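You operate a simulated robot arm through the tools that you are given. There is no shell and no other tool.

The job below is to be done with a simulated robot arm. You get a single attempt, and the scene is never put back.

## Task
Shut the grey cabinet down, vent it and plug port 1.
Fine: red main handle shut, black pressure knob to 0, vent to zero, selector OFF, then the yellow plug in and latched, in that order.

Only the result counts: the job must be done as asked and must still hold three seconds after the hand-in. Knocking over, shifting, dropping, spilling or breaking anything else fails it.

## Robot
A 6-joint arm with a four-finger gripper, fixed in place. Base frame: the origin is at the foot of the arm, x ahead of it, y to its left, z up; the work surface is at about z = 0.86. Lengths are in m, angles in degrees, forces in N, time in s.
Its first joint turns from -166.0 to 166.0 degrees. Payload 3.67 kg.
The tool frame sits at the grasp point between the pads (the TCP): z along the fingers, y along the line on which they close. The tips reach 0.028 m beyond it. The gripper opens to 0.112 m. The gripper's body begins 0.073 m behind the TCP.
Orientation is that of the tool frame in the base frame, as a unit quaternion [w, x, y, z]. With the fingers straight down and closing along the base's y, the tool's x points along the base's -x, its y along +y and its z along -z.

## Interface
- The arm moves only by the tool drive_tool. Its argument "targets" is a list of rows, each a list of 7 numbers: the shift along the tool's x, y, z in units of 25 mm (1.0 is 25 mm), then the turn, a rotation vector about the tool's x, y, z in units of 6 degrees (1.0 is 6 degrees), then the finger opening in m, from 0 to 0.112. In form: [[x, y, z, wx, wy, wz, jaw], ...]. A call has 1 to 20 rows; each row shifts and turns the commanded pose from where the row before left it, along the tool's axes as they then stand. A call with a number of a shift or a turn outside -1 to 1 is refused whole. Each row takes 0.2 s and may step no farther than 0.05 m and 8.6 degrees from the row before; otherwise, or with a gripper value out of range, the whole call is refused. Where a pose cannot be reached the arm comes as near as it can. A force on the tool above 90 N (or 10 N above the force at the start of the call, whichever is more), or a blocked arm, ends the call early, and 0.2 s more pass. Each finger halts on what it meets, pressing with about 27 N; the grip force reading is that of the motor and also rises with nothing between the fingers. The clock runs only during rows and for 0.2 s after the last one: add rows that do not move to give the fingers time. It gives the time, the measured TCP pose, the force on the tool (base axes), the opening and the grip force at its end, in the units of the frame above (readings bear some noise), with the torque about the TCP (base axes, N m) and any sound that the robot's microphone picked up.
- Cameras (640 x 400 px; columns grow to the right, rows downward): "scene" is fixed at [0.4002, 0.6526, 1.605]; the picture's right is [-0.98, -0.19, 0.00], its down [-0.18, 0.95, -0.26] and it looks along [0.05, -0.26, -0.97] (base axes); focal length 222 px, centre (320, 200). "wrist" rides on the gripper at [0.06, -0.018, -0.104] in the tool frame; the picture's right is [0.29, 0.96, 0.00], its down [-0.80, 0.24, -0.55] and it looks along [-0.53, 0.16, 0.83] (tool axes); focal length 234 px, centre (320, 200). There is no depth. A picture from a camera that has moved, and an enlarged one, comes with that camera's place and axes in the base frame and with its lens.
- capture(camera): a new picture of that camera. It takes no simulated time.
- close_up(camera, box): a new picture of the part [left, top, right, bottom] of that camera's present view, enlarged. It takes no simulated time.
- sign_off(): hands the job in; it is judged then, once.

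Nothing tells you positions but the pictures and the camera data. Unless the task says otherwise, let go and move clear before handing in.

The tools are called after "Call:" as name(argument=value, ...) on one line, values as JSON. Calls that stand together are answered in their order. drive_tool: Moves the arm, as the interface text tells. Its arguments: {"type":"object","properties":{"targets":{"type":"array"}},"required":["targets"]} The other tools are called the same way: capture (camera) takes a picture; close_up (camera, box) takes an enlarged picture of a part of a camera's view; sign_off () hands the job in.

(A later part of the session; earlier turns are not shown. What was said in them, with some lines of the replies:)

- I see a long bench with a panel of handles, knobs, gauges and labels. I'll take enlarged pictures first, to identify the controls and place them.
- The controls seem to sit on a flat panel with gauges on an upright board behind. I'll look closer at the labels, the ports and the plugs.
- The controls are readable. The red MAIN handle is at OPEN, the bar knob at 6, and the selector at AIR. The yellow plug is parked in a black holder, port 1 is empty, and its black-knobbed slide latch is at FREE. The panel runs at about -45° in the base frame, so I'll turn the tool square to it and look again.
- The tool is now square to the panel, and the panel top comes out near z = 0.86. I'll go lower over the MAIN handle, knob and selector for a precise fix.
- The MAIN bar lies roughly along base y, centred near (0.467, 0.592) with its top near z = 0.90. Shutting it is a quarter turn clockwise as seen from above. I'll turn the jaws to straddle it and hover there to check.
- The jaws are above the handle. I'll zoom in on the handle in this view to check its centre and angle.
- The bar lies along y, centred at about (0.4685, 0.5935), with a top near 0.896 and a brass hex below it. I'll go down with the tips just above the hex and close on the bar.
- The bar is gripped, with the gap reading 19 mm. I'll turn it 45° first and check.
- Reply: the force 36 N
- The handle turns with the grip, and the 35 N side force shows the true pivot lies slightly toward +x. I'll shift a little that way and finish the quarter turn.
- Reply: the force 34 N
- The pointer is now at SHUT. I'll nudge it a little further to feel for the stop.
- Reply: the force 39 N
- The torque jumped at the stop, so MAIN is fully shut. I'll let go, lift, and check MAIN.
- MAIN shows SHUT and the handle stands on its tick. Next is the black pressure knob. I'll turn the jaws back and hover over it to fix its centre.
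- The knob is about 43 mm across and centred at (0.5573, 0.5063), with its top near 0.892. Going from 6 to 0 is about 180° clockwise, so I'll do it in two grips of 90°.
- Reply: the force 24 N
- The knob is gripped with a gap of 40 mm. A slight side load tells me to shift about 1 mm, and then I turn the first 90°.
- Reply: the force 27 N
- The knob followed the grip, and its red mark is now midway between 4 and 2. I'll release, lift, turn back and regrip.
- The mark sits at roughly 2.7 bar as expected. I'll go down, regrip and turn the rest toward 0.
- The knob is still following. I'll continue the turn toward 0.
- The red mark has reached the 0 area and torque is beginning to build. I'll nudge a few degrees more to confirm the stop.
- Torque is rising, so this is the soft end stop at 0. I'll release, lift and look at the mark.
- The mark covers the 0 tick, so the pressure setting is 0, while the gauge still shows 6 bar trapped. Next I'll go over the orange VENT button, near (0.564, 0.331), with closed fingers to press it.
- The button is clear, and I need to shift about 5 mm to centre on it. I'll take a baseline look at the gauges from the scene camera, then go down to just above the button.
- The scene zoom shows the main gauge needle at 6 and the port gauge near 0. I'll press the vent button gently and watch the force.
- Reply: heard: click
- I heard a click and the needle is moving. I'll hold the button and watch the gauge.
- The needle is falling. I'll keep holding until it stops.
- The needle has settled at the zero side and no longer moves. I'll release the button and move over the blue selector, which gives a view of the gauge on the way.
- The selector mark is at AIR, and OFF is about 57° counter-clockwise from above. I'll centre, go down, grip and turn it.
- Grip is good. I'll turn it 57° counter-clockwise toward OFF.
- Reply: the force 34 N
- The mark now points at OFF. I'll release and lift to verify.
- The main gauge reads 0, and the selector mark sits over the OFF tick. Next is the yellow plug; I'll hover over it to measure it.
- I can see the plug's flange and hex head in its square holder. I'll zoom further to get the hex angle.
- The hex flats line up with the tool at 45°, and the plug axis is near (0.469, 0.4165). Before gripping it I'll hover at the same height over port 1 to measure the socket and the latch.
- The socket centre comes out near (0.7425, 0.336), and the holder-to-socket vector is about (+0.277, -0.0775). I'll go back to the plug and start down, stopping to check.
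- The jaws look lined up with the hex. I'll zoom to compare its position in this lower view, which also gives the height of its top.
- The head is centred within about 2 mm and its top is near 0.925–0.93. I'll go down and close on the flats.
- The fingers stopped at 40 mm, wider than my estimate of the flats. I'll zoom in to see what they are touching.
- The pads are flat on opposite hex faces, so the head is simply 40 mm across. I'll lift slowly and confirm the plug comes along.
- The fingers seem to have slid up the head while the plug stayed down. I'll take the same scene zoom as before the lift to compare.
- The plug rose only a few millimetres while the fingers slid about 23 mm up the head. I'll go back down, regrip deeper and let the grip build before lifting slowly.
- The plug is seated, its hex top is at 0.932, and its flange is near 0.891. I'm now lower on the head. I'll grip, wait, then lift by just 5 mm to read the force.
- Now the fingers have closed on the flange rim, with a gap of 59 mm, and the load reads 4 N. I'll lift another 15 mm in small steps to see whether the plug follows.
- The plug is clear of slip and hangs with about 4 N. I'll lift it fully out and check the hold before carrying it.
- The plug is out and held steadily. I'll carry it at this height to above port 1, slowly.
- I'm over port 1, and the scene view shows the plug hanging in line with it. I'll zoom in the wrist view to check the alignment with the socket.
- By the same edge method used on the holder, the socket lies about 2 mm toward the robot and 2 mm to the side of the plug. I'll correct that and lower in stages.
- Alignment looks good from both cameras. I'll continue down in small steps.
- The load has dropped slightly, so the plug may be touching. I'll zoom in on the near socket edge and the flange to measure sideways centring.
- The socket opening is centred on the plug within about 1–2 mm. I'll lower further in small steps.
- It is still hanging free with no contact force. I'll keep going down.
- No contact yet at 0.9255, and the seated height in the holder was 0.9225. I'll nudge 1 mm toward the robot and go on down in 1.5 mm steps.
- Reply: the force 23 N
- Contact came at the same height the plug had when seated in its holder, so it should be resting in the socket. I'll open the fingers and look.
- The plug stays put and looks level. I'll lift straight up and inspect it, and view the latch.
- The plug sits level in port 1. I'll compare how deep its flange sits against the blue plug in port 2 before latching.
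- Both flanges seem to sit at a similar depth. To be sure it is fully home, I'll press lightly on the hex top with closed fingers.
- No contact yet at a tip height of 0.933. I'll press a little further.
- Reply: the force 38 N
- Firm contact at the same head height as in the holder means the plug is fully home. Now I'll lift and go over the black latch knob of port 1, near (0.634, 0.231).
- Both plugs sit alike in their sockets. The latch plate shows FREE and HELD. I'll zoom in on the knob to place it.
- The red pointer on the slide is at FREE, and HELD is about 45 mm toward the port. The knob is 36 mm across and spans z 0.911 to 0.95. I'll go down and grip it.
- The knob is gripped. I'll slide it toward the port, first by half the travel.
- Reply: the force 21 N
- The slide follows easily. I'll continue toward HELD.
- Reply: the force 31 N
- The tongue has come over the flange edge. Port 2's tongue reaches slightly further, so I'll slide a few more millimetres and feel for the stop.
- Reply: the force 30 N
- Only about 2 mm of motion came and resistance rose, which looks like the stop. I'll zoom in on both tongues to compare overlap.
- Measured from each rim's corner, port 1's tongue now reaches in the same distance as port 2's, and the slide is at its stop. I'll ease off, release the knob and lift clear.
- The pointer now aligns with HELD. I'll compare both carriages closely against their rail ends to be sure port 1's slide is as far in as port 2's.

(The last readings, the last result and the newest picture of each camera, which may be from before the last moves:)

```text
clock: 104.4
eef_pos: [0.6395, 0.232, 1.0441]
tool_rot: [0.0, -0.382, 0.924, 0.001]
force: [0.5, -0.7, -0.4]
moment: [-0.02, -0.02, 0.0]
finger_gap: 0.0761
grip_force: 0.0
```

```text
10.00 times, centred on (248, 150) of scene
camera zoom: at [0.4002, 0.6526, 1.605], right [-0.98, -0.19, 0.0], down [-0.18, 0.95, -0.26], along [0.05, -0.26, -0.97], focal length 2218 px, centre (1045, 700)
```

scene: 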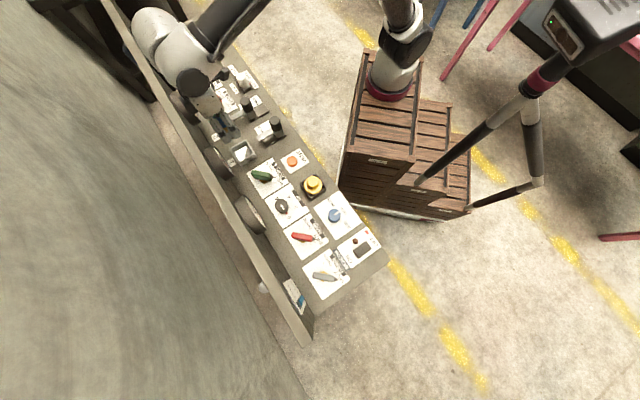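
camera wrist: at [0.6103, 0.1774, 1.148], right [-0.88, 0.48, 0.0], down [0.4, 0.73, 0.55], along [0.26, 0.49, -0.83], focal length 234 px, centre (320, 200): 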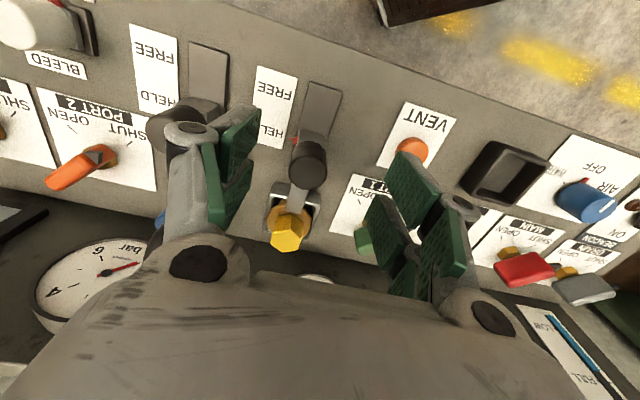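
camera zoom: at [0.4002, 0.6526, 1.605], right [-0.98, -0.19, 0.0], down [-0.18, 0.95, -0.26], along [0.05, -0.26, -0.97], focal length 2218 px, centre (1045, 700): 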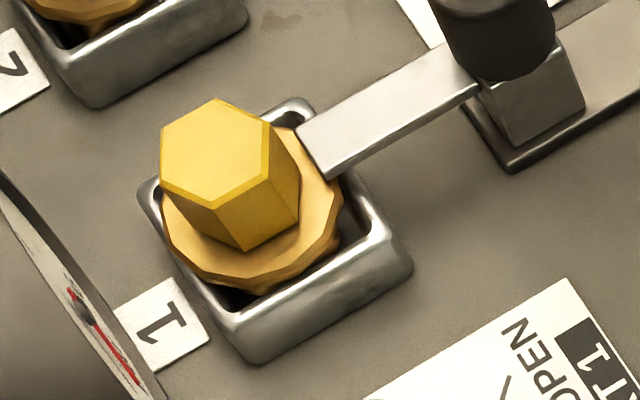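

Port 1's slide sits at the same place against its rail end as port 2's, so it is latched. I'll move the arm up and clear, then check every control once more.

Call:
drive_tool(targets=[[0, 0, -1, 0, 0, 0, 0.076], [0, 0, -1, 0, 0, 0, 0.076], [0, 0, -1, 0, 0, 0, 0.076], [0, 0, -1, 0, 0, 0, 0.076], [0, 0, -1, 0, 0, 0, 0.076], [0, 0, -1, 0, 0, 0, 0.076], [0.6, 1, 0, 0, 0, 0, 0.09], [0.6, 1, 0, 0, 0, 0, 0.09], [0.6, 1, 0, 0, 0, 0, 0.09], [0.6, 1, 0, 0, 0, 0, 0.09], [0.3, 1, 0, 0, 0, 0, 0.09], [0, 1, 0, 0, 0, 0, 0.09], [0, 0, 0, 0, 0, 0, 0.09]])

Call:
capture(camera="wrist")

Call:
close_up(camera="wrist", box=[180, 20, 420, 260])

Call:
close_up(camera="scene", box=[215, 100, 385, 300])

Call:
close_up(camera="scene", box=[195, 140, 285, 240])

Call:
capture(camera="scene")

```text
clock: 107.2
eef_pos: [0.4899, 0.2911, 1.1958]
tool_rot: [0.0, -0.382, 0.924, 0.001]
force: [-0.9, 0.2, 0.4]
moment: [-0.05, 0.02, 0.01]
finger_gap: 0.0903
grip_force: 0.1
```

```text
taken
camera wrist: at [0.4592, 0.2359, 1.2998], right [-0.88, 0.48, 0.0], down [0.4, 0.73, 0.55], along [0.26, 0.49, -0.83], focal length 234 px, centre (320, 200)
```

wrist: 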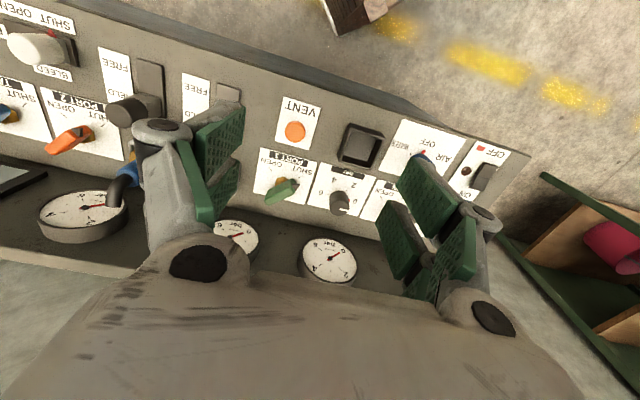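

```text
1.67 times, centred on (300, 140) of wrist
camera zoom: at [0.4592, 0.2359, 1.2998], right [-0.88, 0.48, 0.0], down [0.4, 0.73, 0.55], along [0.26, 0.49, -0.83], focal length 390 px, centre (353, 300)
```

zoom: 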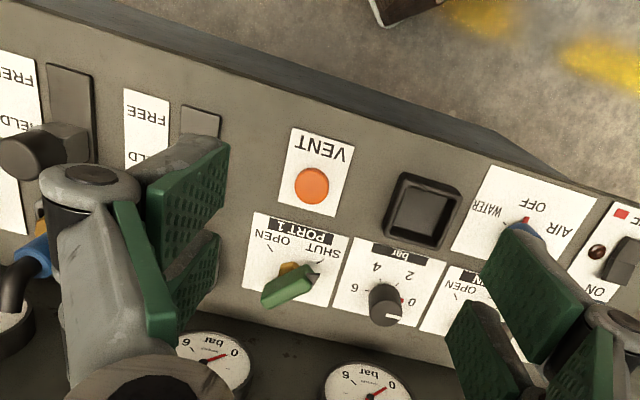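

```text
2.00 times, centred on (300, 200) of scene
camera zoom: at [0.4002, 0.6526, 1.605], right [-0.98, -0.19, 0.0], down [-0.18, 0.95, -0.26], along [0.05, -0.26, -0.97], focal length 444 px, centre (360, 200)
```

zoom: 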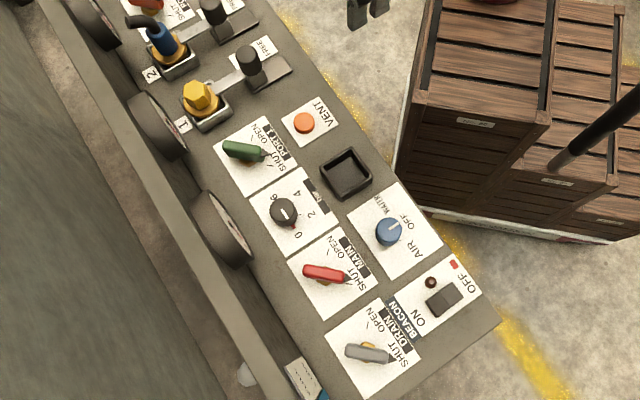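

```text
4.00 times, centred on (240, 190) of scene
camera zoom: at [0.4002, 0.6526, 1.605], right [-0.98, -0.19, 0.0], down [-0.18, 0.95, -0.26], along [0.05, -0.26, -0.97], focal length 887 px, centre (640, 240)
```

zoom: 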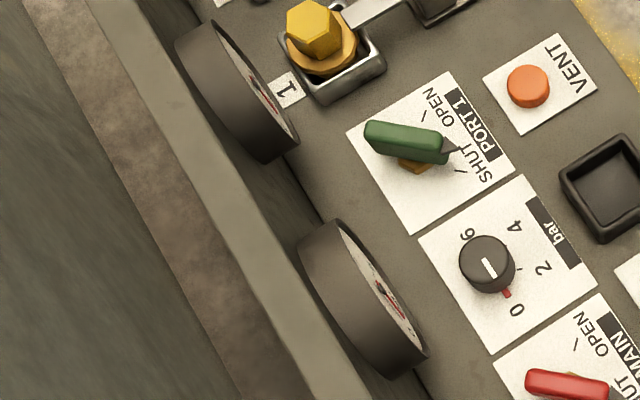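

```text
taken
```

scene: 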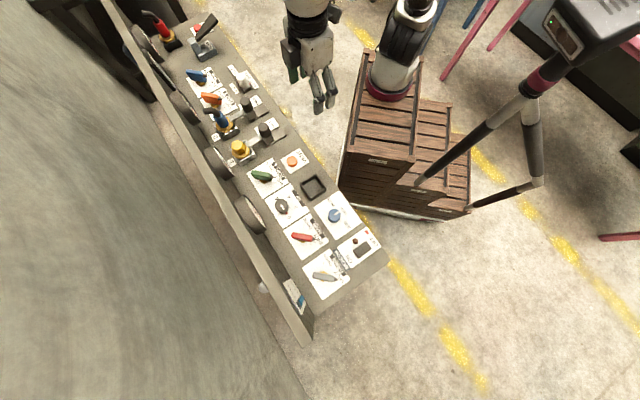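

Everything checks out:
- MAIN is at SHUT.
- The bar knob is at 0.
- Both gauges read 0.
- The selector is at OFF.
- The yellow plug is in port 1 with its latch at HELD.

Nothing else has moved and the arm is clear, so I'm handing in.

Call:
sign_off()

```text
The job is handed in.
```

The grey cabinet is shut down and vented, and port 1 is plugged and latched. I did the steps in the order you gave and handed the job in; no verdict has come back yet.

- **Main handle:** the red handle is turned to SHUT, hard against its stop.
- **Pressure knob:** the black knob is at 0; its red mark covers the 0 tick.
- **Vent:** I held the VENT button until the main gauge fell from 6 bar and stopped at 0. It still read 0 in the last check.
- **Selector:** the blue selector is at OFF.
- **Plug:** the yellow plug is in port 1, and pressing on its head met firm contact. It sits as high there as it did in its holder.
- **Latch:** the slide is at HELD against its stop, with its tongue over the plug's flange, matching port 2.

My first grip on the plug's hex head slipped by about 2 cm while the plug stayed in its holder. I then lifted it by the flange instead and it was not dropped. In the last pictures nothing else had moved, and the arm was up and clear.
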